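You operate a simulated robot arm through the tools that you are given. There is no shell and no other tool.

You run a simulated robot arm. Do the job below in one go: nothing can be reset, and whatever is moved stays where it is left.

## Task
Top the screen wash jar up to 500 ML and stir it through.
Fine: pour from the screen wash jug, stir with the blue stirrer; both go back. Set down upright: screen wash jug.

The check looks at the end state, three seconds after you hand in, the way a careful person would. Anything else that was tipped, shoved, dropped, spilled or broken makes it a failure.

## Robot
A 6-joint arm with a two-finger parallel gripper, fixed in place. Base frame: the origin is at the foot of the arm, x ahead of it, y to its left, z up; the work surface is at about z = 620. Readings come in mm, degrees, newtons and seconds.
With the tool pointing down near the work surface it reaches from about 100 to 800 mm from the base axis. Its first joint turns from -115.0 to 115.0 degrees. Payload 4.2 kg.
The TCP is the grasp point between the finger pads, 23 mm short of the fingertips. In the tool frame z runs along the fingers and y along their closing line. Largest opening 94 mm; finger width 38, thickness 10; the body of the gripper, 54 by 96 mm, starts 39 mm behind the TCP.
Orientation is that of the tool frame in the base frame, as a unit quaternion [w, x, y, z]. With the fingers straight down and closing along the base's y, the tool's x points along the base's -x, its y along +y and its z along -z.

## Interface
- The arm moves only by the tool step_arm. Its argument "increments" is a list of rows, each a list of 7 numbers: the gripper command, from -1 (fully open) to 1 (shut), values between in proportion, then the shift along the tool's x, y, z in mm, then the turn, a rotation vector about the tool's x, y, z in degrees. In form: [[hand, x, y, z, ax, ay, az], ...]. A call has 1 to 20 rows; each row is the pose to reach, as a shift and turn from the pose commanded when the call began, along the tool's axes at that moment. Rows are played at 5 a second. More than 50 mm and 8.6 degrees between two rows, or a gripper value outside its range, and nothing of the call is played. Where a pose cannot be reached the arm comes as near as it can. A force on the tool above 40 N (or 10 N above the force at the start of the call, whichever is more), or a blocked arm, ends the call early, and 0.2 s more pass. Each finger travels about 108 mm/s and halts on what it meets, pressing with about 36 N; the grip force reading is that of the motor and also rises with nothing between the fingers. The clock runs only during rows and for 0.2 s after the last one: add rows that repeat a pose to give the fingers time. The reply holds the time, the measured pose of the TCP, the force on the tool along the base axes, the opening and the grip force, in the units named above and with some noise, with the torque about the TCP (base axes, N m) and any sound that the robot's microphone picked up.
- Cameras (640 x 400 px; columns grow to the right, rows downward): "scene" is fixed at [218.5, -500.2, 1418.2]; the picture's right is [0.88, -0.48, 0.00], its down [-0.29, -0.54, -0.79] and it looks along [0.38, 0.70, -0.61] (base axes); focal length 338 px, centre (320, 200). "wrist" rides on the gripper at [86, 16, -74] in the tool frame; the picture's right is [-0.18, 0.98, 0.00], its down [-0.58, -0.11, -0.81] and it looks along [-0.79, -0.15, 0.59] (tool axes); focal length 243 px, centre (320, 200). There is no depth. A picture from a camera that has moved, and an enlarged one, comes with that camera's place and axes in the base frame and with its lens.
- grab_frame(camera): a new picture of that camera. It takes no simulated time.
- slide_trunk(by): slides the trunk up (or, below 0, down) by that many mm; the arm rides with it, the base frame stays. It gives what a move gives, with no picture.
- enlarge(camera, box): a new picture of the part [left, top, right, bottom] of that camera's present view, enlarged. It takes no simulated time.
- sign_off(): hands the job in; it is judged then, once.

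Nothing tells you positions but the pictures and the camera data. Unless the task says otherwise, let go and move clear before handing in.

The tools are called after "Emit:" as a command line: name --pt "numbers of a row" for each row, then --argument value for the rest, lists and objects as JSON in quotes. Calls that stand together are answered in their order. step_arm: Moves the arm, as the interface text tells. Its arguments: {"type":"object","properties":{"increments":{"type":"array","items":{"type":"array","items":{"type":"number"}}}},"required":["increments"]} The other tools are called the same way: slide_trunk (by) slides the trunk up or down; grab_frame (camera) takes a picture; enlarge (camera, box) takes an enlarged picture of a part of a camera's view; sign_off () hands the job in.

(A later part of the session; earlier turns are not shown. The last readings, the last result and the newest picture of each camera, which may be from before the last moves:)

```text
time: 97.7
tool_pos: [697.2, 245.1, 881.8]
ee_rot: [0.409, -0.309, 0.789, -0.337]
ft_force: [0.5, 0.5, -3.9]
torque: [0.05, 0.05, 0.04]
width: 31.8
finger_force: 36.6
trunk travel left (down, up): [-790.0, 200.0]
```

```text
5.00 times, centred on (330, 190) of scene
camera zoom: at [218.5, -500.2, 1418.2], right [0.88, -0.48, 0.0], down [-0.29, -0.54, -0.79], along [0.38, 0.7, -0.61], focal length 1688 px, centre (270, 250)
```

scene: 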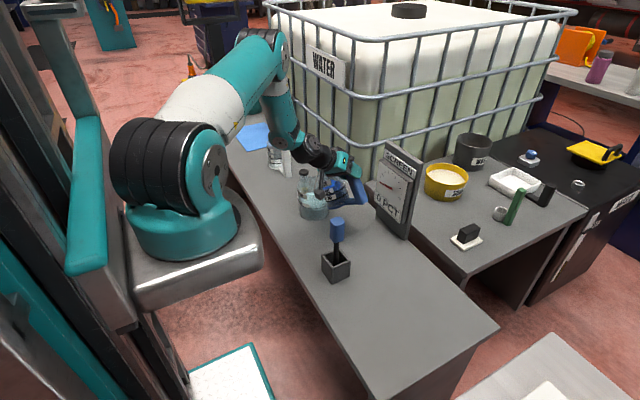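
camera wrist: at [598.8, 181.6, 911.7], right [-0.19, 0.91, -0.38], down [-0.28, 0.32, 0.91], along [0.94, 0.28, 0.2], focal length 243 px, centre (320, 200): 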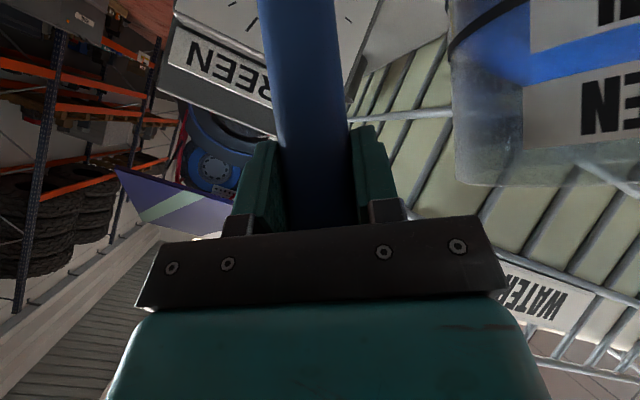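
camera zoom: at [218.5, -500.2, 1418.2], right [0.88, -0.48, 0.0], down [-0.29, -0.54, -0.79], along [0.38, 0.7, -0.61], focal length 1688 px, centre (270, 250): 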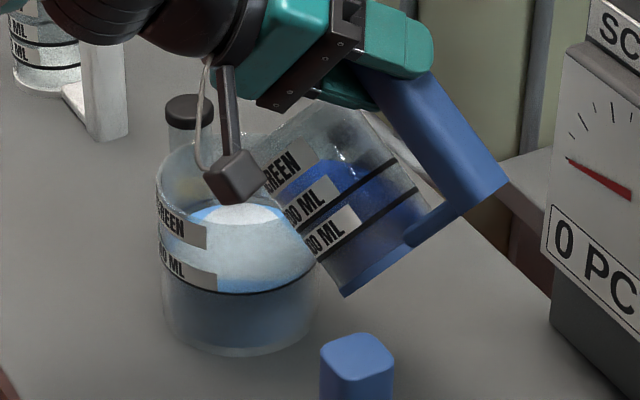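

The level is now just about hidden by the line's lower edge, still roughly 3 mm short allowing for the glass. Two more degrees.

Emit:
step_arm --pt "1 -1.5 0.45 -1.5 0.71 0 -0.71" --pt "1 -3 0.9 -3 1.41 0 -1.41" --pt "1 -3 0.9 -3 1.41 0 -1.41" --pt "1 -3 0.9 -3 1.41 0 -1.41" --pt "1 -3 0.9 -3 1.41 0 -1.41" --pt "1 -3 0.9 -3 1.41 0 -1.41"

Emit:
enlarge --camera "scene" --box '[308, 196, 340, 216]'

Emit:
enlarge --camera "scene" --box '[295, 175, 345, 225]'

```text
time: 99.1
tool_pos: [695.4, 248.3, 883.8]
ee_rot: [0.408, -0.313, 0.781, -0.354]
ft_force: [0.2, -0.3, -4.1]
torque: [0.06, 0.05, 0.03]
width: 31.7
finger_force: 36.1
trunk travel left (down, up): [-790.0, 200.0]
```

```text
16.00 times, centred on (324, 206) of scene
camera zoom: at [218.5, -500.2, 1418.2], right [0.88, -0.48, 0.0], down [-0.29, -0.54, -0.79], along [0.38, 0.7, -0.61], focal length 5402 px, centre (256, 104)
```

zoom: 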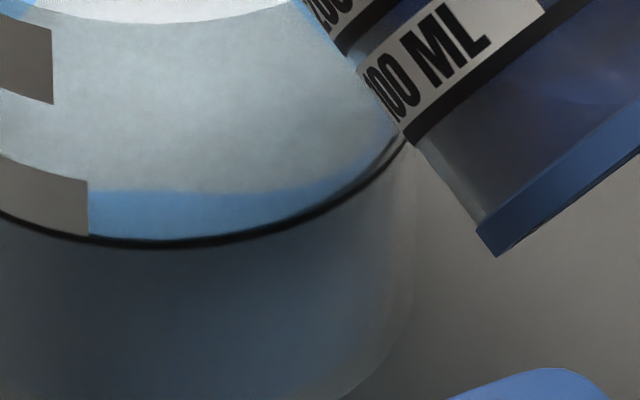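

```text
8.00 times, centred on (320, 200) of scene
camera zoom: at [218.5, -500.2, 1418.2], right [0.88, -0.48, 0.0], down [-0.29, -0.54, -0.79], along [0.38, 0.7, -0.61], focal length 2701 px, centre (320, 200)
```

zoom: 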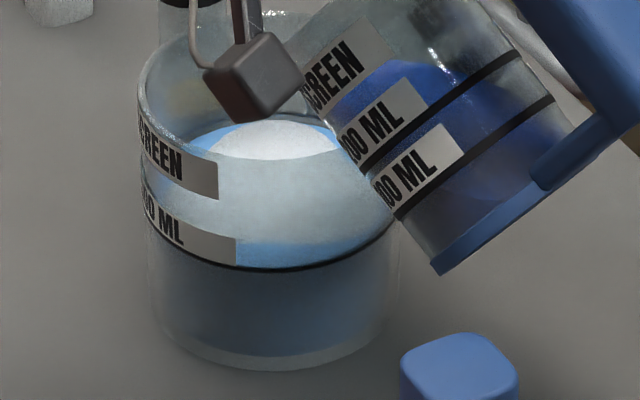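

Emit:
enlarge --camera "scene" --box '[309, 204, 325, 214]'

Emit:
enlarge --camera "scene" --box '[325, 198, 337, 212]'

Emit:
enlarge --camera "scene" --box '[296, 182, 322, 202]'

```text
16.00 times, centred on (317, 209) of scene
camera zoom: at [218.5, -500.2, 1418.2], right [0.88, -0.48, 0.0], down [-0.29, -0.54, -0.79], along [0.38, 0.7, -0.61], focal length 5402 px, centre (368, 56)
```

zoom: 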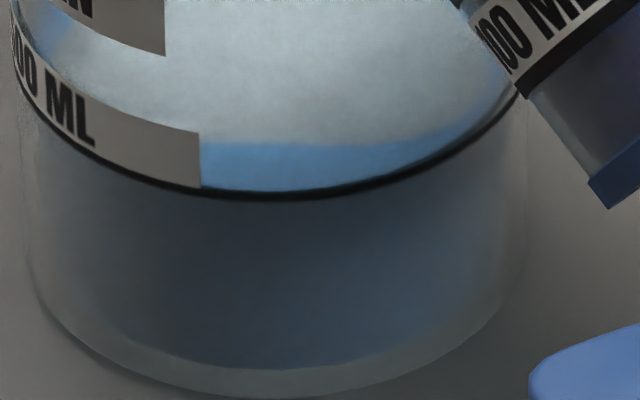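

```text
16.00 times, centred on (331, 205) of scene
camera zoom: at [218.5, -500.2, 1418.2], right [0.88, -0.48, 0.0], down [-0.29, -0.54, -0.79], along [0.38, 0.7, -0.61], focal length 5402 px, centre (144, 120)
```

zoom: 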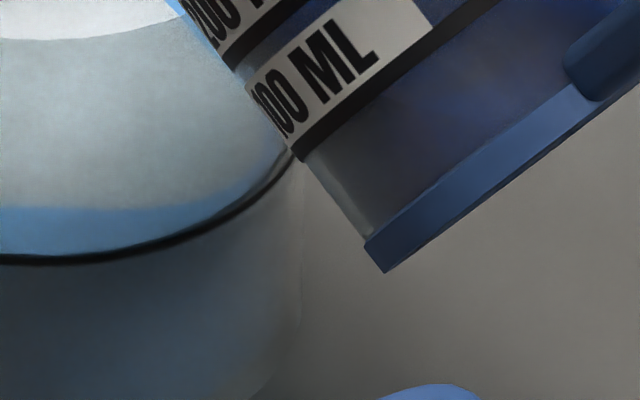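

```text
16.00 times, centred on (309, 192) of scene
camera zoom: at [218.5, -500.2, 1418.2], right [0.88, -0.48, 0.0], down [-0.29, -0.54, -0.79], along [0.38, 0.7, -0.61], focal length 5402 px, centre (496, 328)
```

zoom: 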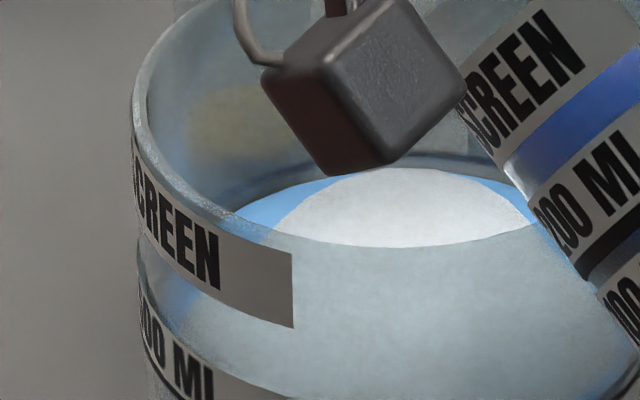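

The level is now about 1–1.5 mm short of the line by front and back readings. One small final tilt of 1.3 degrees.

Emit:
step_arm --pt "1 -1.1 0.15 -1.1 0.46 0 -0.46" --pt "1 -2.2 0.3 -2.2 0.92 0 -0.92" --pt "1 -2.2 0.3 -2.2 0.92 0 -0.92" --pt "1 -2.2 0.3 -2.2 0.92 0 -0.92" --pt "1 -2.2 0.3 -2.2 0.92 0 -0.92" --pt "1 -2.2 0.3 -2.2 0.92 0 -0.92" --pt "1 -2.2 0.3 -2.2 0.92 0 -0.92"

Emit:
enlarge --camera "scene" --box '[309, 204, 325, 214]'

Emit:
enlarge --camera "scene" --box '[296, 182, 322, 202]'

Emit:
enlarge --camera "scene" --box '[280, 150, 380, 230]'

```text
time: 100.7
tool_pos: [694.5, 250.3, 884.9]
ee_rot: [0.409, -0.317, 0.775, -0.363]
ft_force: [-0.4, -0.8, -4.3]
torque: [0.05, 0.04, 0.02]
width: 31.8
finger_force: 36.4
trunk travel left (down, up): [-790.0, 200.0]
```

```text
16.00 times, centred on (317, 209) of scene
camera zoom: at [218.5, -500.2, 1418.2], right [0.88, -0.48, 0.0], down [-0.29, -0.54, -0.79], along [0.38, 0.7, -0.61], focal length 5402 px, centre (368, 56)
```

zoom: 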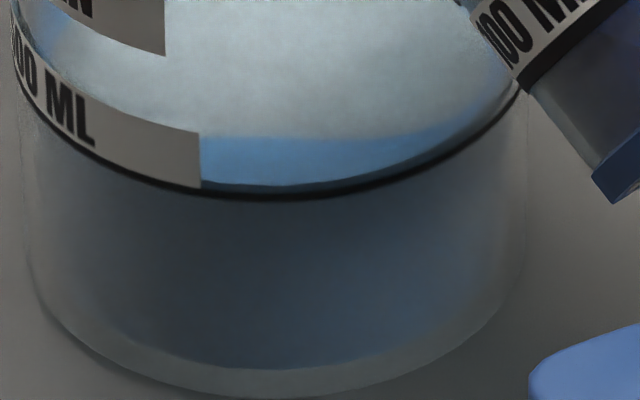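

```text
16.00 times, centred on (309, 192) of scene
camera zoom: at [218.5, -500.2, 1418.2], right [0.88, -0.48, 0.0], down [-0.29, -0.54, -0.79], along [0.38, 0.7, -0.61], focal length 5402 px, centre (496, 328)
```

zoom: 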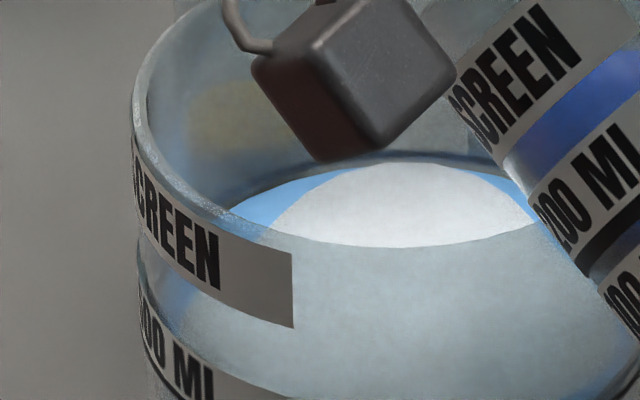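

```text
5.00 times, centred on (330, 190) of scene
camera zoom: at [218.5, -500.2, 1418.2], right [0.88, -0.48, 0.0], down [-0.29, -0.54, -0.79], along [0.38, 0.7, -0.61], focal length 1688 px, centre (270, 250)
```

zoom: 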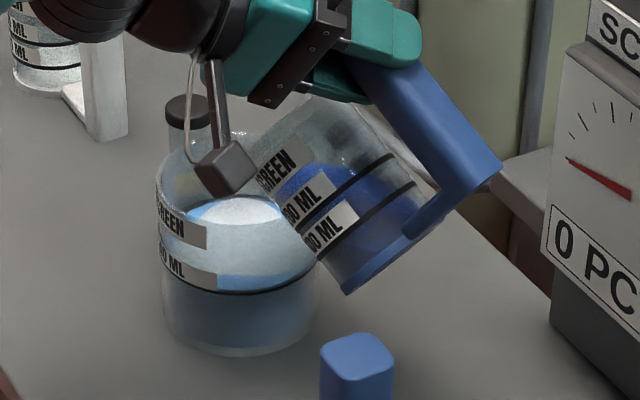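

The liquid edge now sits right at the 500 ML line. I'll stop pouring and tilt the jug back, spout held over the jar.

Emit:
step_arm --pt "1 4 -1 4 -2.2 0 2.2" --pt "1 8 -2 8 -4.5 0 4.5" --pt "1 12 -3 12 -6.7 0 6.7" --pt "1 16 -4 16 -9 0 9" --pt "1 20 -5.1 20 -11.2 0 11.2" --pt "1 24 -6.1 24 -13.4 0 13.4" --pt "1 28 -7.1 28 -15.7 0 15.7" --pt "1 31.5 -8.1 31.5 -17.9 0 17.9" --pt "1 31.5 -8.1 31.5 -17.9 0 17.9"

Emit:
enlarge --camera "scene" --box '[270, 130, 390, 230]'

```text
time: 102.7
tool_pos: [708.1, 212.8, 866.5]
ee_rot: [0.405, -0.252, 0.863, -0.17]
ft_force: [-0.4, -0.1, -3.9]
torque: [-0.1, -0.02, 0.01]
width: 31.6
finger_force: 36.0
trunk travel left (down, up): [-790.0, 200.0]
```

```text
4.00 times, centred on (330, 180) of scene
camera zoom: at [218.5, -500.2, 1418.2], right [0.88, -0.48, 0.0], down [-0.29, -0.54, -0.79], along [0.38, 0.7, -0.61], focal length 1350 px, centre (280, 280)
```

zoom: 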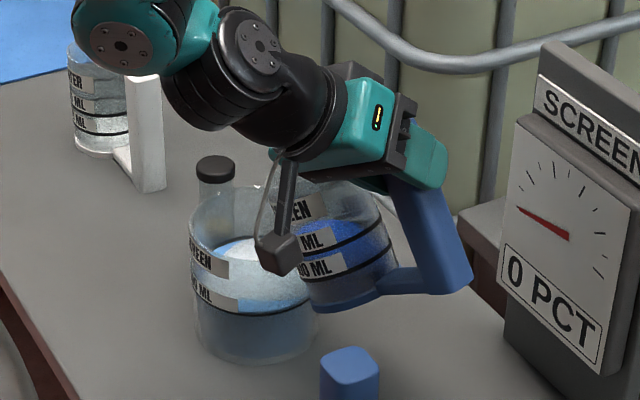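

No drips visible. Raising the jug clear, then back to upright.

Emit:
step_arm --pt "1 -8 -6.5 -8 0 0 0" --pt "1 -20 -16.3 -20 0 0 0" --pt "1 -32 -26 -32 0 0 0" --pt "1 -38 -31 -38 0 0 0" --pt "1 -38 -31 -38 0 0 0"

Emit:
step_arm --pt "1 1.2 -0.8 1.2 -2.1 0 2.1" --pt "1 2.5 -1.5 2.5 -4.2 0 4.2" --pt "1 3.7 -2.3 3.7 -6.4 0 6.4" --pt "1 5 -3.1 5 -8.5 0 8.5" --pt "1 6.2 -3.9 6.2 -10.6 0 10.6" --pt "1 7.5 -4.6 7.5 -12.7 0 12.7" --pt "1 8.7 -5.4 8.7 -14.8 0 14.8" --pt "1 10 -6.2 10 -17 0 17" --pt "1 11.2 -6.9 11.2 -19.1 0 19.1" --pt "1 12.5 -7.7 12.5 -21.2 0 21.2" --pt "1 12.5 -7.7 12.5 -21.2 0 21.2"

Emit:
grab_frame --camera "scene"

Emit:
enlarge --camera "scene" --box '[270, 110, 400, 230]'

```text
time: 103.9
tool_pos: [709.2, 210.0, 929.1]
ee_rot: [0.405, -0.253, 0.862, -0.169]
ft_force: [0.3, 1.0, -4.8]
torque: [-0.09, -0.03, 0.0]
width: 31.7
finger_force: 36.0
trunk travel left (down, up): [-790.0, 200.0]
```

```text
time: 106.3
tool_pos: [713.7, 196.9, 918.9]
ee_rot: [0.376, -0.16, 0.91, 0.068]
ft_force: [-0.1, 0.7, -3.5]
torque: [-0.25, -0.14, 0.01]
width: 31.7
finger_force: 35.6
trunk travel left (down, up): [-790.0, 200.0]
```

```text
taken
```

scene: 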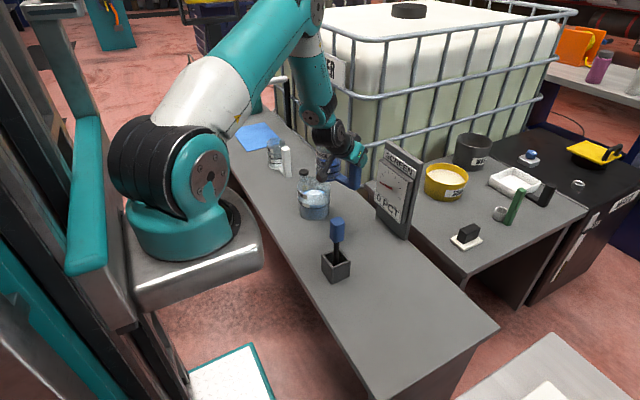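

```text
3.33 times, centred on (335, 170) of scene
camera zoom: at [218.5, -500.2, 1418.2], right [0.88, -0.48, 0.0], down [-0.29, -0.54, -0.79], along [0.38, 0.7, -0.61], focal length 1125 px, centre (270, 300)
```

zoom: 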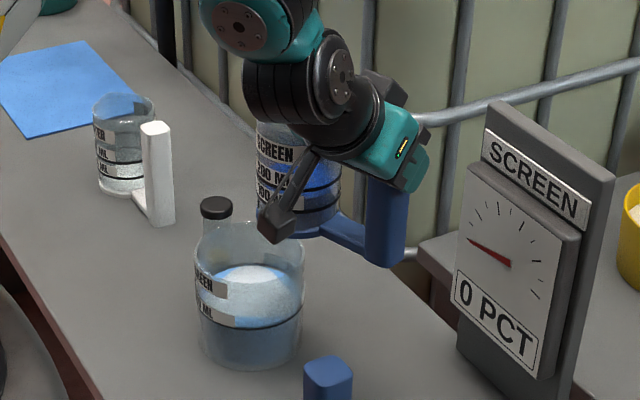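

The jug is upright with no spills. I'll double-check the level with the view less obstructed.

Emit:
enlarge --camera "scene" --box '[296, 180, 332, 204]'

Emit:
enlarge --camera "scene" --box '[300, 196, 334, 218]'

```text
16.00 times, centred on (314, 192) of scene
camera zoom: at [218.5, -500.2, 1418.2], right [0.88, -0.48, 0.0], down [-0.29, -0.54, -0.79], along [0.38, 0.7, -0.61], focal length 5402 px, centre (416, 328)
```

zoom: 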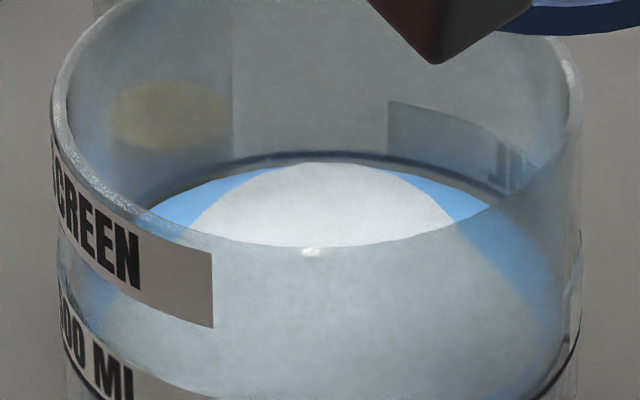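

```text
16.00 times, centred on (317, 207) of scene
camera zoom: at [218.5, -500.2, 1418.2], right [0.88, -0.48, 0.0], down [-0.29, -0.54, -0.79], along [0.38, 0.7, -0.61], focal length 5402 px, centre (368, 88)
```

zoom: 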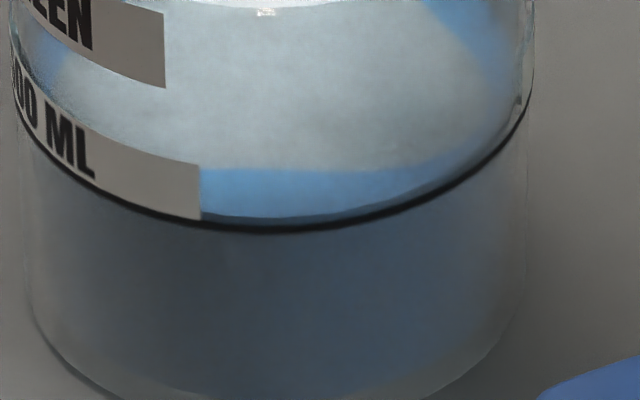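

The level sits right at the 500 ML line (within about half a millimetre). Carrying the jug back along the same path.

Emit:
step_arm --pt "1 2.0 -5.6 -1.9 0.21 0 0.21" --pt "1 6.4 -18.2 -6.3 0.69 0 0.69" --pt "1 13.3 -37.9 -13.0 1.44 0 1.44" --pt "1 21.6 -61.4 -21.1 2.33 0 2.33" --pt "1 29.8 -84.8 -29.2 3.22 0 3.22" --pt "1 38 -108.2 -37.2 4.11 0 4.11" --pt "1 46.3 -131.7 -45.3 5.0 0 5.0" --pt "1 54.5 -155.1 -53.3 5.9 0 5.9" --pt "1 62.9 -178.9 -61.5 6.8 0 6.8" --pt "1 71.1 -202.3 -69.6 7.69 0 7.69" --pt "1 79.3 -225.7 -77.6 8.58 0 8.58" --pt "1 87.6 -249.2 -85.7 9.47 0 9.47" --pt "1 95.8 -272.6 -93.8 10.36 0 10.36" --pt "1 104 -296 -101.8 11.26 0 11.26" --pt "1 111.6 -317.6 -109.2 12.08 0 12.08" --pt "1 118.3 -336.6 -115.7 12.8 0 12.8" --pt "1 123.8 -352.2 -121.1 13.39 0 13.39" --pt "1 127.6 -363 -124.8 13.8 0 13.8" --pt "1 129.8 -369.3 -127 14.04 0 14.04" --pt "1 130.7 -371.9 -127.9 14.14 0 14.14"

Emit:
step_arm --pt "1 0 0 0 0 0 0" --pt "1 0 0 0 0 0 0"

Emit:
grab_frame --camera "scene"

```text
time: 110.5
tool_pos: [668.8, -217.5, 914.3]
ee_rot: [0.382, 0.0, 0.924, 0.002]
ft_force: [-0.7, 0.3, -4.6]
torque: [-0.27, 0.03, -0.03]
width: 31.6
finger_force: 36.3
trunk travel left (down, up): [-790.0, 200.0]
```

```text
time: 111.1
tool_pos: [669.3, -217.8, 914.5]
ee_rot: [0.382, 0.0, 0.924, 0.001]
ft_force: [-0.3, -0.8, -4.5]
torque: [-0.28, 0.03, 0.02]
width: 31.5
finger_force: 36.3
trunk travel left (down, up): [-790.0, 200.0]
```

```text
taken
```

scene: 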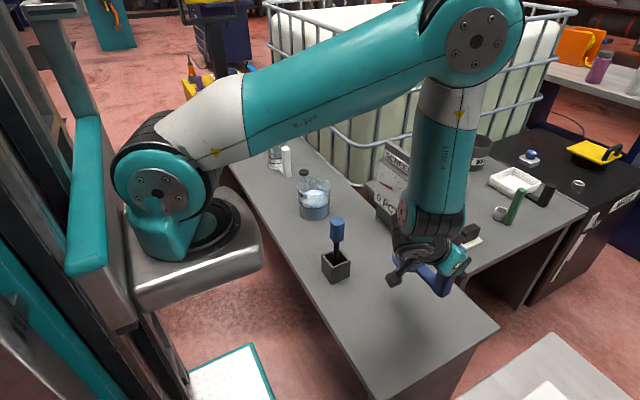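

Lowering the jug over its original spot.

Emit:
step_arm --pt "1 5 0.5 5 0 0 0" --pt "1 15 1 15 0 0 0" --pt "1 30 1.5 30 0 0 0" --pt "1 46 2 46 0 0 0" --pt "1 62 2.5 61 0 0 0" --pt "1 78 3 77 0 0 0" --pt "1 94 3.5 93 0 0 0" --pt "1 110 3.5 108.5 0 0 0" --pt "1 122 3.5 120.5 0 0 0" --pt "1 130 3.5 128.3 0 0 0" --pt "1 133.4 3.5 131.7 0 0 0" --pt "1 133.4 3.5 131.7 0 0 0"

Emit:
grab_frame --camera "wrist"

Emit:
enlarge --camera "scene" --box '[340, 220, 480, 360]'

```text
time: 113.7
tool_pos: [667.3, -211.0, 727.8]
ee_rot: [0.382, 0.0, 0.924, 0.001]
ft_force: [0.1, -0.8, -3.2]
torque: [-0.27, 0.02, 0.0]
width: 32.1
finger_force: 36.0
trunk travel left (down, up): [-790.0, 200.0]
```

```text
taken
camera wrist: at [553.5, -194.8, 719.2], right [0.13, 0.98, 0.13], down [-0.16, -0.11, 0.98], along [0.98, -0.15, 0.14], focal length 243 px, centre (320, 200)
```

wrist: 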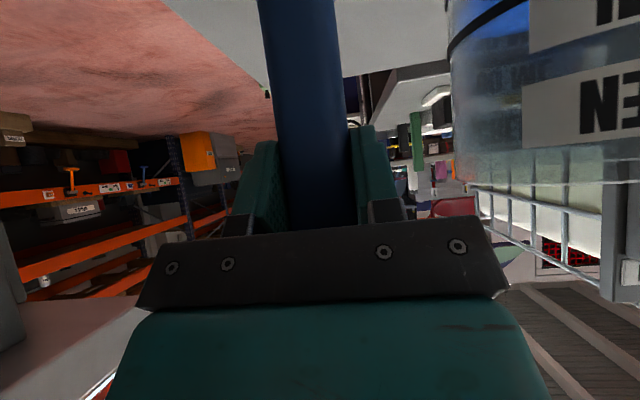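

```text
2.86 times, centred on (410, 290) of scene
camera zoom: at [218.5, -500.2, 1418.2], right [0.88, -0.48, 0.0], down [-0.29, -0.54, -0.79], along [0.38, 0.7, -0.61], focal length 965 px, centre (63, -57)
```

zoom: 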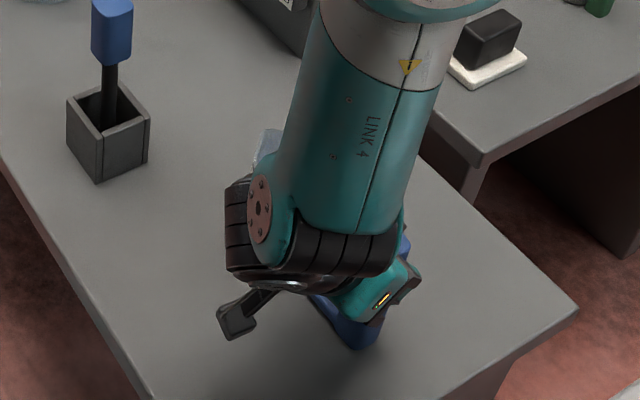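

Emit:
step_arm --pt "1 0.7 -0.8 0.7 0 0 0" --pt "1 1.2 -1.5 1.2 0 0 0" --pt "1 1.7 -1.5 1.7 0 0 0" --pt "1 1.7 -1.5 1.7 0 0 0"

Emit:
step_arm --pt "1 0.4 0 0.4 0 0 0" --pt "1 0.7 0 0.7 0 0 0" --pt "1 0.7 0 0.7 0 0 0"

```text
time: 114.7
tool_pos: [667.5, -213.6, 724.5]
ee_rot: [0.383, 0.0, 0.924, 0.002]
ft_force: [-0.3, 0.5, 0.1]
torque: [-0.3, 0.07, 0.02]
width: 31.7
finger_force: 35.8
trunk travel left (down, up): [-790.0, 200.0]
```

```text
time: 115.5
tool_pos: [668.0, -213.7, 724.4]
ee_rot: [0.384, 0.002, 0.923, 0.001]
ft_force: [-4.3, 2.5, 19.8]
torque: [-0.23, 0.6, -0.03]
width: 31.6
finger_force: 36.6
trunk travel left (down, up): [-790.0, 200.0]
```

The jug is fully supported. I'll ease the pressure off, then open and back out.

Emit:
step_arm --pt "1 -0.7 0 -0.7 0 0 0" --pt "1 -0.7 0 -0.7 0 0 0" --pt "0.3 -0.7 0 -0.7 0 0 0" --pt "0.2 -0.7 0 -0.7 0 0 0" --pt "0 -0.7 0 -0.7 0 0 0" --pt "-0.28 -0.7 0 -0.7 0 0 0" --pt "-0.28 -0.7 0 -0.7 0 0 0"

Emit:
step_arm --pt "-0.28 0 0 -10 0 0 0" --pt "-0.28 0 0 -30 0 0 0" --pt "-0.28 0 0 -55 0 0 0" --pt "-0.28 0 0 -80 0 0 0" --pt "-0.28 -20 0 -100 0 0 0" --pt "-0.28 -50 0 -115 0 0 0" --pt "-0.28 -80 0 -140 0 0 0" --pt "-0.28 -80 0 -140 0 0 0"

Emit:
grab_frame --camera "scene"

Emit:
enlarge --camera "scene" --box '[340, 240, 480, 360]'

```text
time: 117.1
tool_pos: [668.6, -213.7, 723.9]
ee_rot: [0.382, 0.0, 0.924, 0.001]
ft_force: [-0.1, 0.5, -1.4]
torque: [0.0, 0.01, 0.0]
width: 60.2
finger_force: 0.1
trunk travel left (down, up): [-790.0, 200.0]
```

```text
time: 118.9
tool_pos: [627.6, -212.1, 880.9]
ee_rot: [0.382, 0.0, 0.924, 0.001]
ft_force: [0.5, 0.6, -0.8]
torque: [-0.02, -0.06, 0.02]
width: 60.4
finger_force: 0.1
trunk travel left (down, up): [-790.0, 200.0]
```

```text
taken
```

scene: 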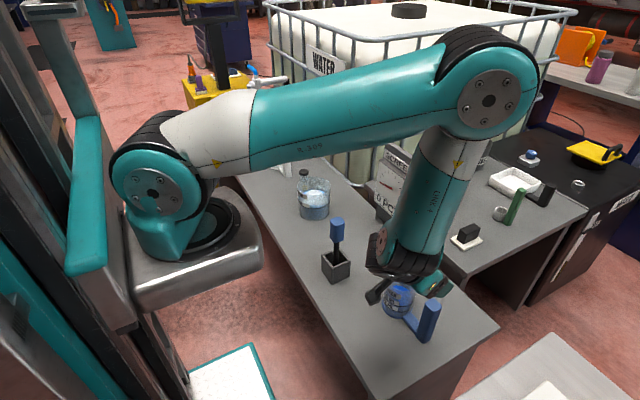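

```text
3.33 times, centred on (410, 300) of scene
camera zoom: at [218.5, -500.2, 1418.2], right [0.88, -0.48, 0.0], down [-0.29, -0.54, -0.79], along [0.38, 0.7, -0.61], focal length 1125 px, centre (20, -133)
```

zoom: 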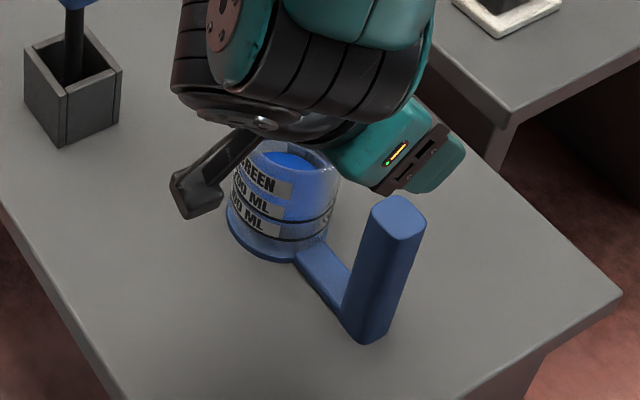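

The jug is back exactly where it was, upright. Next the stirrer: I'll move to a pose behind it with the same tool orientation and look.

Emit:
step_arm --pt "-1 6 24 -8 0 0 0" --pt "-1 12 48 -16 0 0 0" --pt "-1 18 72 -25 0 0 0" --pt "-1 24 96 -33 0 0 0" --pt "-1 30 120 -42 0 0 0" --pt "-1 36 144 -50 0 0 0" --pt "-1 42 168 -58 0 0 0" --pt "-1 48 192 -67 0 0 0" --pt "-1 54 216 -75 0 0 0" --pt "-1 59 240 -83 0 0 0" --pt "-1 64 262 -91 0 0 0" --pt "-1 69.3 282 -97.6 0 0 0" --pt "-1 69.3 282 -97.6 0 0 0"

Emit:
grab_frame --camera "wrist"

Emit:
grab_frame --camera "scene"

```text
time: 121.7
tool_pos: [509.5, 68.5, 898.9]
ee_rot: [0.382, 0.0, 0.924, 0.001]
ft_force: [0.4, 0.3, 0.4]
torque: [0.06, 0.0, 0.02]
width: 94.0
finger_force: 0.0
out of reach, approached as far as the arm can: row 5, 6, 7
trunk travel left (down, up): [-790.0, 200.0]
```

```text
taken
camera wrist: at [395.8, 84.9, 891.9], right [0.13, 0.98, 0.13], down [-0.16, -0.11, 0.98], along [0.98, -0.15, 0.14], focal length 243 px, centre (320, 200)
```

wrist: 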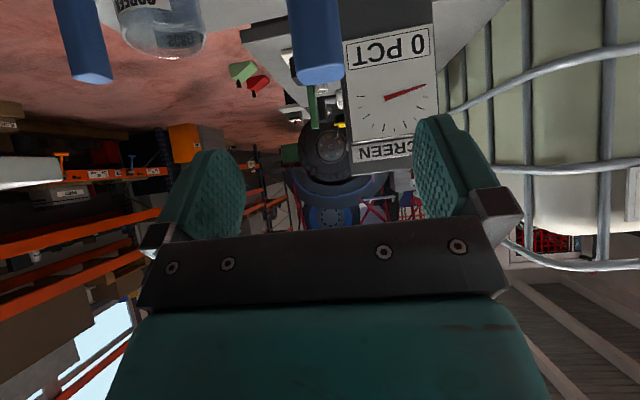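

```text
taken
```

scene: 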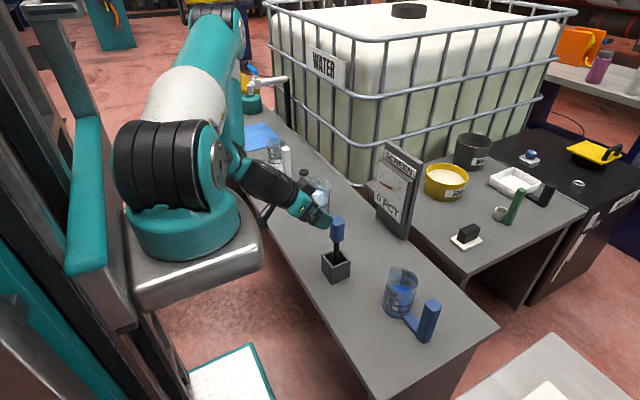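

Emit:
enlarge --camera "wrist" --box '[260, 0, 380, 100]'

Emit:
enlarge --camera "scene" --box '[300, 200, 370, 290]'

```text
4.00 times, centred on (320, 50) of wrist
camera zoom: at [395.8, 84.9, 891.9], right [0.13, 0.98, 0.13], down [-0.16, -0.11, 0.98], along [0.98, -0.15, 0.14], focal length 970 px, centre (320, 800)
```

zoom: 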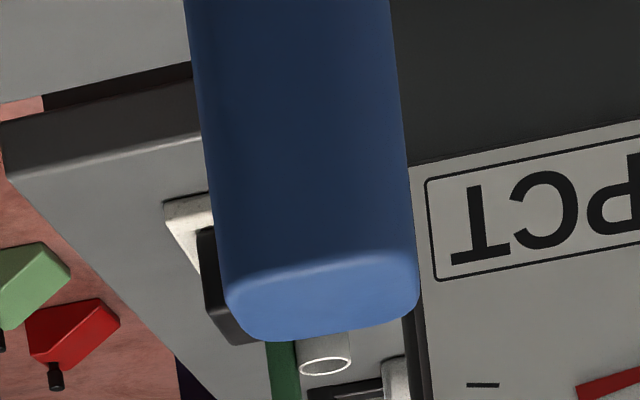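

```text
4.44 times, centred on (335, 245) of scene
camera zoom: at [218.5, -500.2, 1418.2], right [0.88, -0.48, 0.0], down [-0.29, -0.54, -0.79], along [0.38, 0.7, -0.61], focal length 1500 px, centre (253, 0)
```

zoom: 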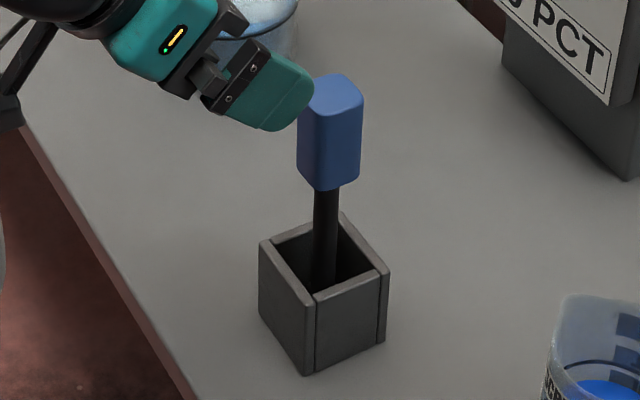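

The stirrer handle is centred near (586, 70), spanning z 757–826 and square to the axes. Its holder is 62 mm square around (582, 69). I'll line up for the grasp.

Emit:
step_arm --pt "-0.5 6 0.4 14 0 0 0" --pt "-0.5 12 0.8 28 0 0 0" --pt "-0.5 17.3 1.1 40.7 0 0 0" --pt "-0.5 17.3 1.1 40.7 0 0 0"

Emit:
grab_frame --camera "wrist"

Emit:
enlarge --camera "scene" --box '[280, 190, 380, 290]'

```text
time: 122.7
tool_pos: [524.4, 69.5, 859.3]
ee_rot: [0.381, 0.001, 0.924, 0.0]
ft_force: [0.9, 0.2, -0.7]
torque: [-0.04, 0.0, -0.03]
width: 70.7
finger_force: 0.1
trunk travel left (down, up): [-790.0, 200.0]
```

```text
taken
camera wrist: at [410.8, 86.2, 850.8], right [0.13, 0.98, 0.13], down [-0.16, -0.11, 0.98], along [0.98, -0.15, 0.14], focal length 243 px, centre (320, 200)
```

wrist: 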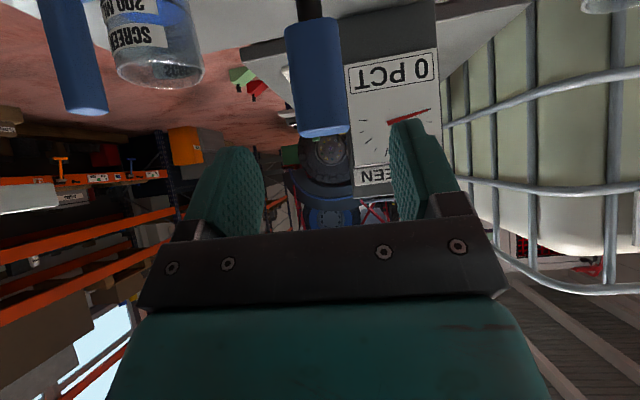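

```text
4.00 times, centred on (330, 240) of scene
camera zoom: at [218.5, -500.2, 1418.2], right [0.88, -0.48, 0.0], down [-0.29, -0.54, -0.79], along [0.38, 0.7, -0.61], focal length 1350 px, centre (280, 40)
```

zoom: 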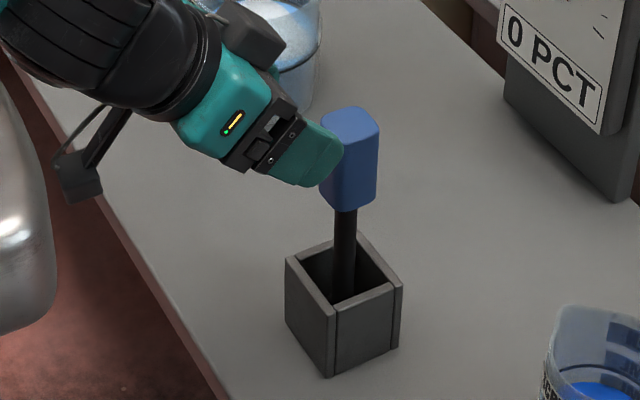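

Emit:
step_arm --pt "-0.5 0 0.2 20 0 0 0" --pt "-0.5 0 0.4 40 0 0 0" --pt "-0.5 0 0.5 60 0 0 0" --pt "-0.5 0 0.5 76 0 0 0" --pt "-0.5 0 0.5 86 0 0 0" --pt "-0.5 0 0.5 86 0 0 0"

Emit:
grab_frame --camera "wrist"

Emit:
enlarge --camera "scene" --box '[280, 190, 380, 290]'

```text
time: 124.1
tool_pos: [584.4, 71.7, 798.2]
ee_rot: [0.382, 0.0, 0.924, 0.001]
ft_force: [-0.4, 0.3, 0.3]
torque: [-0.02, 0.0, -0.02]
width: 70.2
finger_force: 0.0
trunk travel left (down, up): [-790.0, 200.0]
```

```text
taken
camera wrist: at [470.2, 87.8, 790.5], right [0.13, 0.98, 0.13], down [-0.16, -0.11, 0.98], along [0.98, -0.15, 0.14], focal length 243 px, centre (320, 200)
```

wrist: 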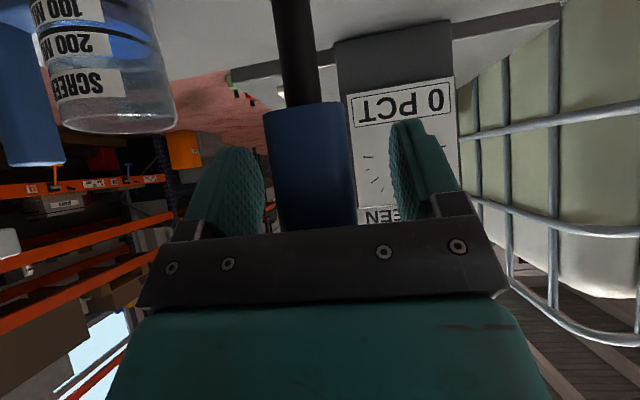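

```text
4.00 times, centred on (330, 240) of scene
camera zoom: at [218.5, -500.2, 1418.2], right [0.88, -0.48, 0.0], down [-0.29, -0.54, -0.79], along [0.38, 0.7, -0.61], focal length 1350 px, centre (280, 40)
```

zoom: 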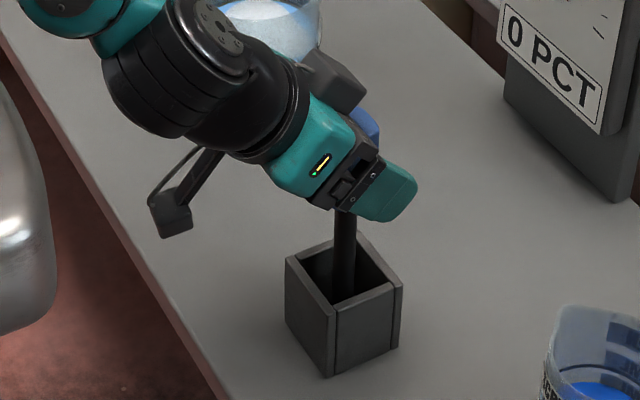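

The handle is between the fingers. A 1.5 mm centring shift, then close.

Emit:
step_arm --pt "-0.5 0 -1.5 0 0 0 0" --pt "-0.2 0 -1.5 0 0 0 0" --pt "0 0 -1.5 0 0 0 0" --pt "0.15 0 -1.5 0 0 0 0" --pt "1 0 -1.5 0 0 0 0" --pt "1 0 -1.5 0 0 0 0" --pt "1 0 -1.5 0 0 0 0"

Emit:
step_arm --pt "1 0 0 0 0 0 0"

Emit:
grab_frame --camera "wrist"

```text
time: 125.7
tool_pos: [584.7, 69.9, 800.1]
ee_rot: [0.382, 0.0, 0.924, 0.001]
ft_force: [-0.4, -1.2, 1.4]
torque: [-0.14, 0.0, -0.02]
width: 33.7
finger_force: 36.3
trunk travel left (down, up): [-790.0, 200.0]
```

```text
time: 126.1
tool_pos: [583.3, 69.8, 799.9]
ee_rot: [0.383, 0.0, 0.924, 0.002]
ft_force: [0.2, -0.9, 0.9]
torque: [-0.14, 0.0, 0.0]
width: 33.6
finger_force: 36.1
trunk travel left (down, up): [-790.0, 200.0]
```

```text
taken
camera wrist: at [470.1, 86.3, 791.2], right [0.13, 0.98, 0.13], down [-0.16, -0.11, 0.98], along [0.98, -0.15, 0.14], focal length 243 px, centre (320, 200)
```

wrist: 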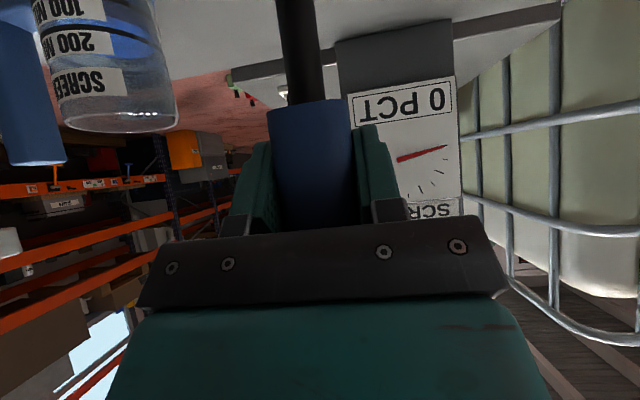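

The stirrer is gripped at 33.6 mm. I'll lift it straight out of the holder using the trunk, which keeps it perfectly vertical.

Emit:
slide_trunk --by 15

Emit:
enlarge --camera "scene" --box '[280, 170, 380, 290]'

Emit:
slide_trunk --by 155

Emit:
grab_frame --camera "scene"

Emit:
enlarge --camera "scene" --box '[280, 150, 380, 290]'

Emit:
grab_frame --camera "wrist"

```text
time: 126.7
tool_pos: [584.0, 70.9, 815.3]
ee_rot: [0.382, 0.0, 0.924, 0.002]
ft_force: [-0.6, 0.3, -1.7]
torque: [0.03, 0.01, 0.0]
width: 33.7
finger_force: 35.7
trunk travel left (down, up): [-805.0, 185.0]
```

```text
3.33 times, centred on (330, 230) of scene
camera zoom: at [218.5, -500.2, 1418.2], right [0.88, -0.48, 0.0], down [-0.29, -0.54, -0.79], along [0.38, 0.7, -0.61], focal length 1125 px, centre (287, 100)
```

zoom: 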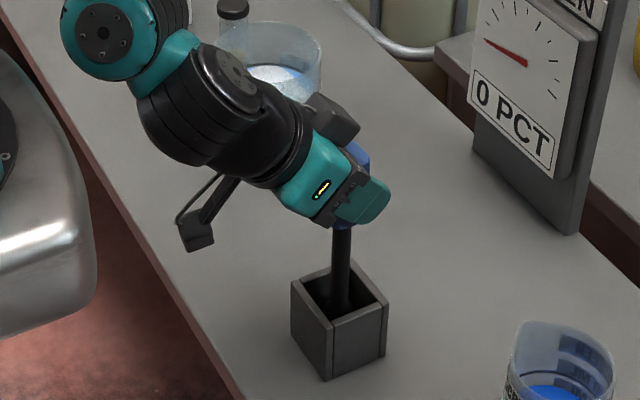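

```text
time: 128.5
tool_pos: [584.6, 70.4, 969.4]
ee_rot: [0.383, 0.0, 0.924, 0.001]
ft_force: [-0.1, 0.0, -0.7]
torque: [0.01, 0.0, -0.01]
width: 33.6
finger_force: 36.1
trunk travel left (down, up): [-960.0, 30.0]
```

```text
taken
```

scene: 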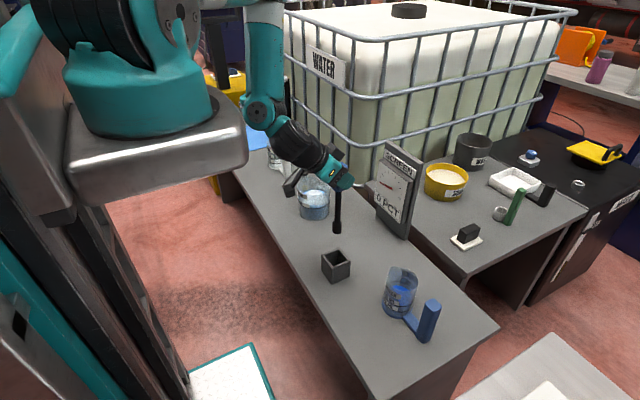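

```text
2.86 times, centred on (330, 220) of scene
camera zoom: at [218.5, -500.2, 1418.2], right [0.88, -0.48, 0.0], down [-0.29, -0.54, -0.79], along [0.38, 0.7, -0.61], focal length 965 px, centre (291, 143)
```

zoom: 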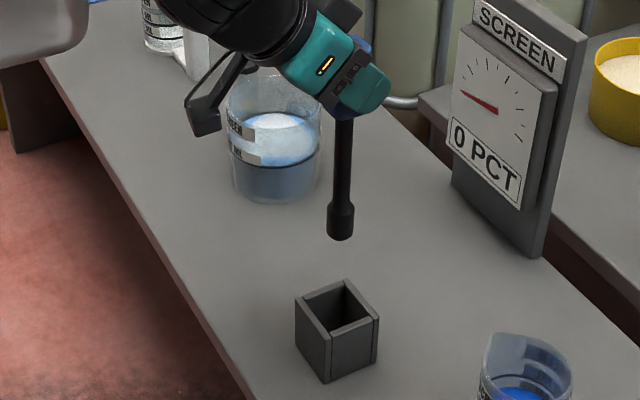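

```text
taken
camera wrist: at [470.1, 86.4, 961.1], right [0.13, 0.98, 0.13], down [-0.16, -0.11, 0.98], along [0.98, -0.15, 0.14], focal length 243 px, centre (320, 200)
```

wrist: 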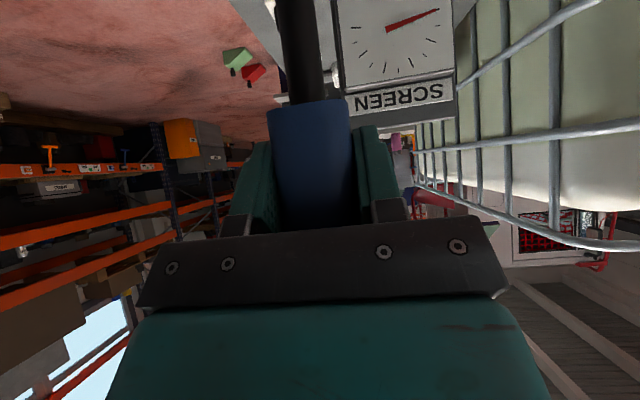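

The stirrer is out: a dark shaft with a round end about 28 mm wide. I'll carry it over to the jar centre, tip about 50 mm above the rim.

Emit:
step_arm --pt "1 -2 10 2 -0.5 0 -0.5" --pt "1 -6 33 6 -1.6 0 -1.6" --pt "1 -11 58 11 -2.8 0 -2.8" --pt "1 -15.5 84 15.5 -4.1 0 -4.1" --pt "1 -20 110 20 -5.4 0 -5.4" --pt "1 -25 136 25 -6.6 0 -6.6" --pt "1 -30 162 30 -7.9 0 -7.9" --pt "1 -35 188 35 -9.2 0 -9.2" --pt "1 -40 214 40 -10.4 0 -10.4" --pt "1 -44.5 240 44.5 -11.7 0 -11.7" --pt "1 -49 264 49 -12.9 0 -12.9" --pt "1 -52 281 52 -13.7 0 -13.7" --pt "1 -53.7 290 53.7 -14.14 0 -14.14" --pt "1 -53.7 290 53.7 -14.14 0 -14.14"

Emit:
grab_frame --camera "scene"

Emit:
enlarge --camera "scene" --box '[260, 110, 380, 230]'

```text
time: 131.5
tool_pos: [660.5, 359.0, 968.3]
ee_rot: [0.377, -0.16, 0.91, 0.068]
ft_force: [0.3, 0.7, -1.5]
torque: [0.01, -0.03, 0.01]
width: 33.4
finger_force: 35.9
trunk travel left (down, up): [-960.0, 30.0]
```

```text
taken
```

scene: 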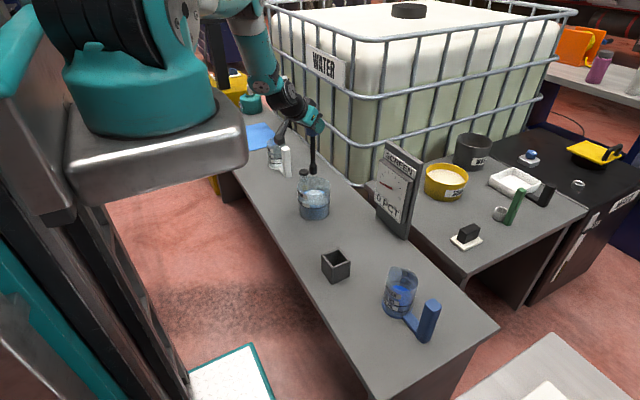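

```text
3.33 times, centred on (320, 170) of scene
camera zoom: at [218.5, -500.2, 1418.2], right [0.88, -0.48, 0.0], down [-0.29, -0.54, -0.79], along [0.38, 0.7, -0.61], focal length 1125 px, centre (320, 300)
```

zoom: 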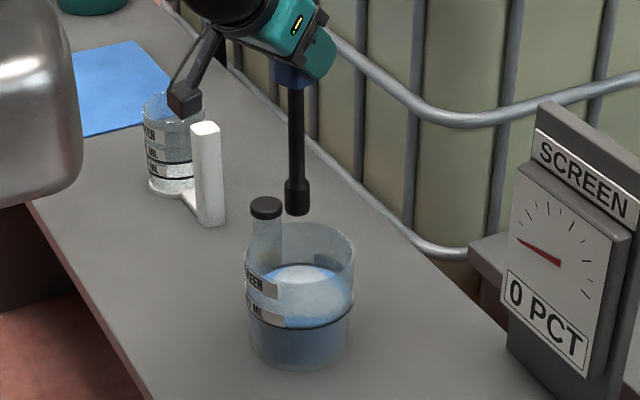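

The stirrer tip is right above the jar's centre. Lowering with the trunk in two stages.

Emit:
slide_trunk --by -80

Emit:
enlarge --camera "scene" --box '[280, 150, 350, 230]'

```text
time: 132.7
tool_pos: [661.1, 359.7, 889.0]
ee_rot: [0.377, -0.161, 0.91, 0.068]
ft_force: [0.7, -0.5, -1.1]
torque: [0.01, -0.03, 0.0]
width: 33.6
finger_force: 36.0
trunk travel left (down, up): [-880.0, 110.0]
```

```text
5.00 times, centred on (315, 190) of scene
camera zoom: at [218.5, -500.2, 1418.2], right [0.88, -0.48, 0.0], down [-0.29, -0.54, -0.79], along [0.38, 0.7, -0.61], focal length 1688 px, centre (345, 250)
```

zoom: 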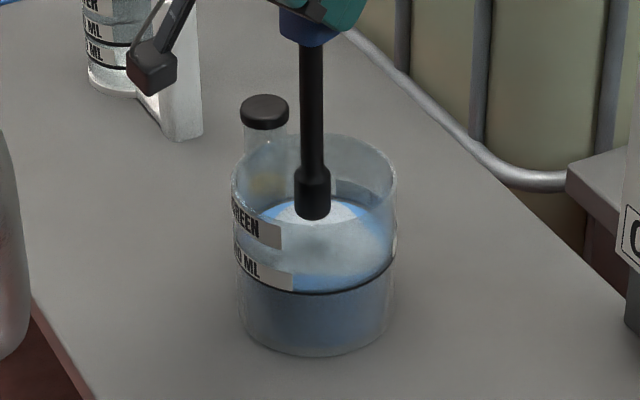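

Emit:
slide_trunk --by -70

Emit:
enlarge --camera "scene" --box '[280, 150, 350, 230]'

Emit:
grab_frame --camera "scene"

```text
time: 133.7
tool_pos: [661.9, 359.5, 817.4]
ee_rot: [0.376, -0.16, 0.91, 0.068]
ft_force: [-1.2, 0.5, -0.5]
torque: [0.01, 0.02, 0.0]
width: 33.4
finger_force: 36.1
trunk travel left (down, up): [-810.0, 180.0]
```

```text
5.00 times, centred on (315, 190) of scene
camera zoom: at [218.5, -500.2, 1418.2], right [0.88, -0.48, 0.0], down [-0.29, -0.54, -0.79], along [0.38, 0.7, -0.61], focal length 1688 px, centre (345, 250)
```

zoom: 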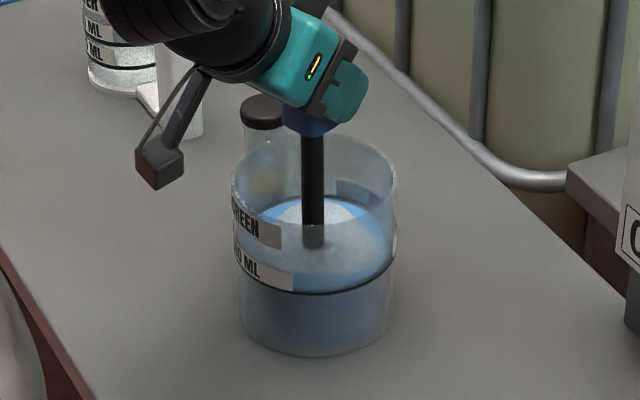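

```text
taken
```

scene: 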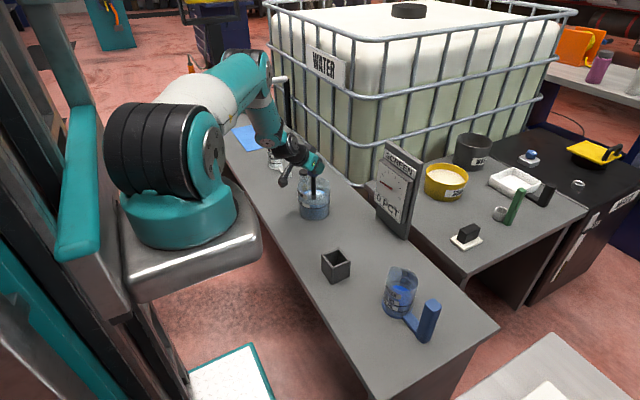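

The stirrer end is in the liquid and clear of the bottom. I'll stir with smooth 22 mm radius circles.

Emit:
step_arm --pt "1 -7.8 0 7.8 0 0 0" --pt "1 -15.6 0 15.6 0 0 0" --pt "1 -12.6 12.9 12.6 0 0 0" --pt "1 -4.8 20.9 4.8 0 0 0" --pt "1 4.8 20.9 -4.8 0 0 0" --pt "1 12.6 12.9 -12.6 0 0 0" --pt "1 15.6 0 -15.6 0 0 0" --pt "1 12.6 -12.9 -12.6 0 0 0" --pt "1 4.8 -20.9 -4.8 0 0 0" --pt "1 -4.8 -20.9 4.8 0 0 0" --pt "1 -12.6 -12.9 12.6 0 0 0" --pt "1 -15.6 0 15.6 0 0 0" --pt "1 -7.8 0 7.8 0 0 0" --pt "1 0 0 0 0 0 0"

Emit:
enlarge --camera "scene" --box '[280, 130, 430, 240]'

```text
time: 136.7
tool_pos: [661.0, 359.2, 818.8]
ee_rot: [0.377, -0.159, 0.91, 0.067]
ft_force: [-0.1, 1.0, -1.6]
torque: [0.0, 0.01, -0.02]
width: 33.6
finger_force: 35.9
trunk travel left (down, up): [-810.0, 180.0]
```

```text
3.64 times, centred on (355, 185) of scene
camera zoom: at [218.5, -500.2, 1418.2], right [0.88, -0.48, 0.0], down [-0.29, -0.54, -0.79], along [0.38, 0.7, -0.61], focal length 1228 px, centre (193, 254)
```

zoom: 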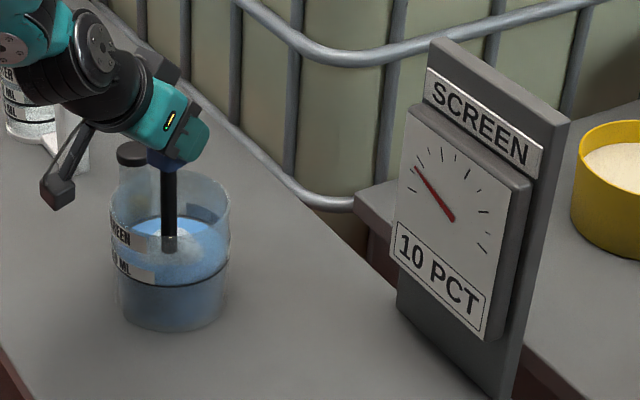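

The gauge has moved to 10 PCT, so it tracks the mixing. I'll keep stirring and watch it.

Emit:
step_arm --pt "1 -7.8 0 7.8 0 0 0" --pt "1 -15.6 0 15.6 0 0 0" --pt "1 -12.6 12.9 12.6 0 0 0" --pt "1 -4.8 20.9 4.8 0 0 0" --pt "1 4.8 20.9 -4.8 0 0 0" --pt "1 12.6 12.9 -12.6 0 0 0" --pt "1 15.6 0 -15.6 0 0 0" --pt "1 12.6 -12.9 -12.6 0 0 0" --pt "1 4.8 -20.9 -4.8 0 0 0" --pt "1 -4.8 -20.9 4.8 0 0 0" --pt "1 -12.6 -12.9 12.6 0 0 0" --pt "1 -15.6 0 15.6 0 0 0" --pt "1 -12.6 12.9 12.6 0 0 0" --pt "1 -4.8 20.9 4.8 0 0 0" --pt "1 4.8 20.9 -4.8 0 0 0" --pt "1 12.6 12.9 -12.6 0 0 0" --pt "1 15.6 0 -15.6 0 0 0" --pt "1 7.8 0 -7.8 0 0 0" --pt "1 0 0 0 0 0 0"

Emit:
enlarge --camera "scene" --box '[280, 130, 430, 240]'

```text
time: 140.7
tool_pos: [661.3, 359.3, 819.4]
ee_rot: [0.377, -0.16, 0.91, 0.067]
ft_force: [-1.1, -0.5, -0.6]
torque: [-0.01, 0.02, 0.02]
width: 33.4
finger_force: 35.9
trunk travel left (down, up): [-810.0, 180.0]
```

```text
3.64 times, centred on (355, 185) of scene
camera zoom: at [218.5, -500.2, 1418.2], right [0.88, -0.48, 0.0], down [-0.29, -0.54, -0.79], along [0.38, 0.7, -0.61], focal length 1228 px, centre (193, 254)
```

zoom: 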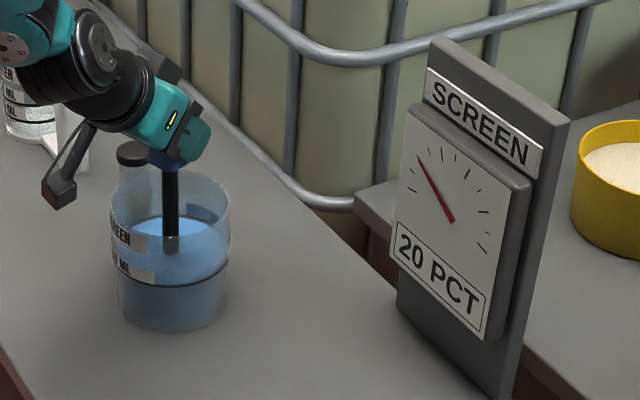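

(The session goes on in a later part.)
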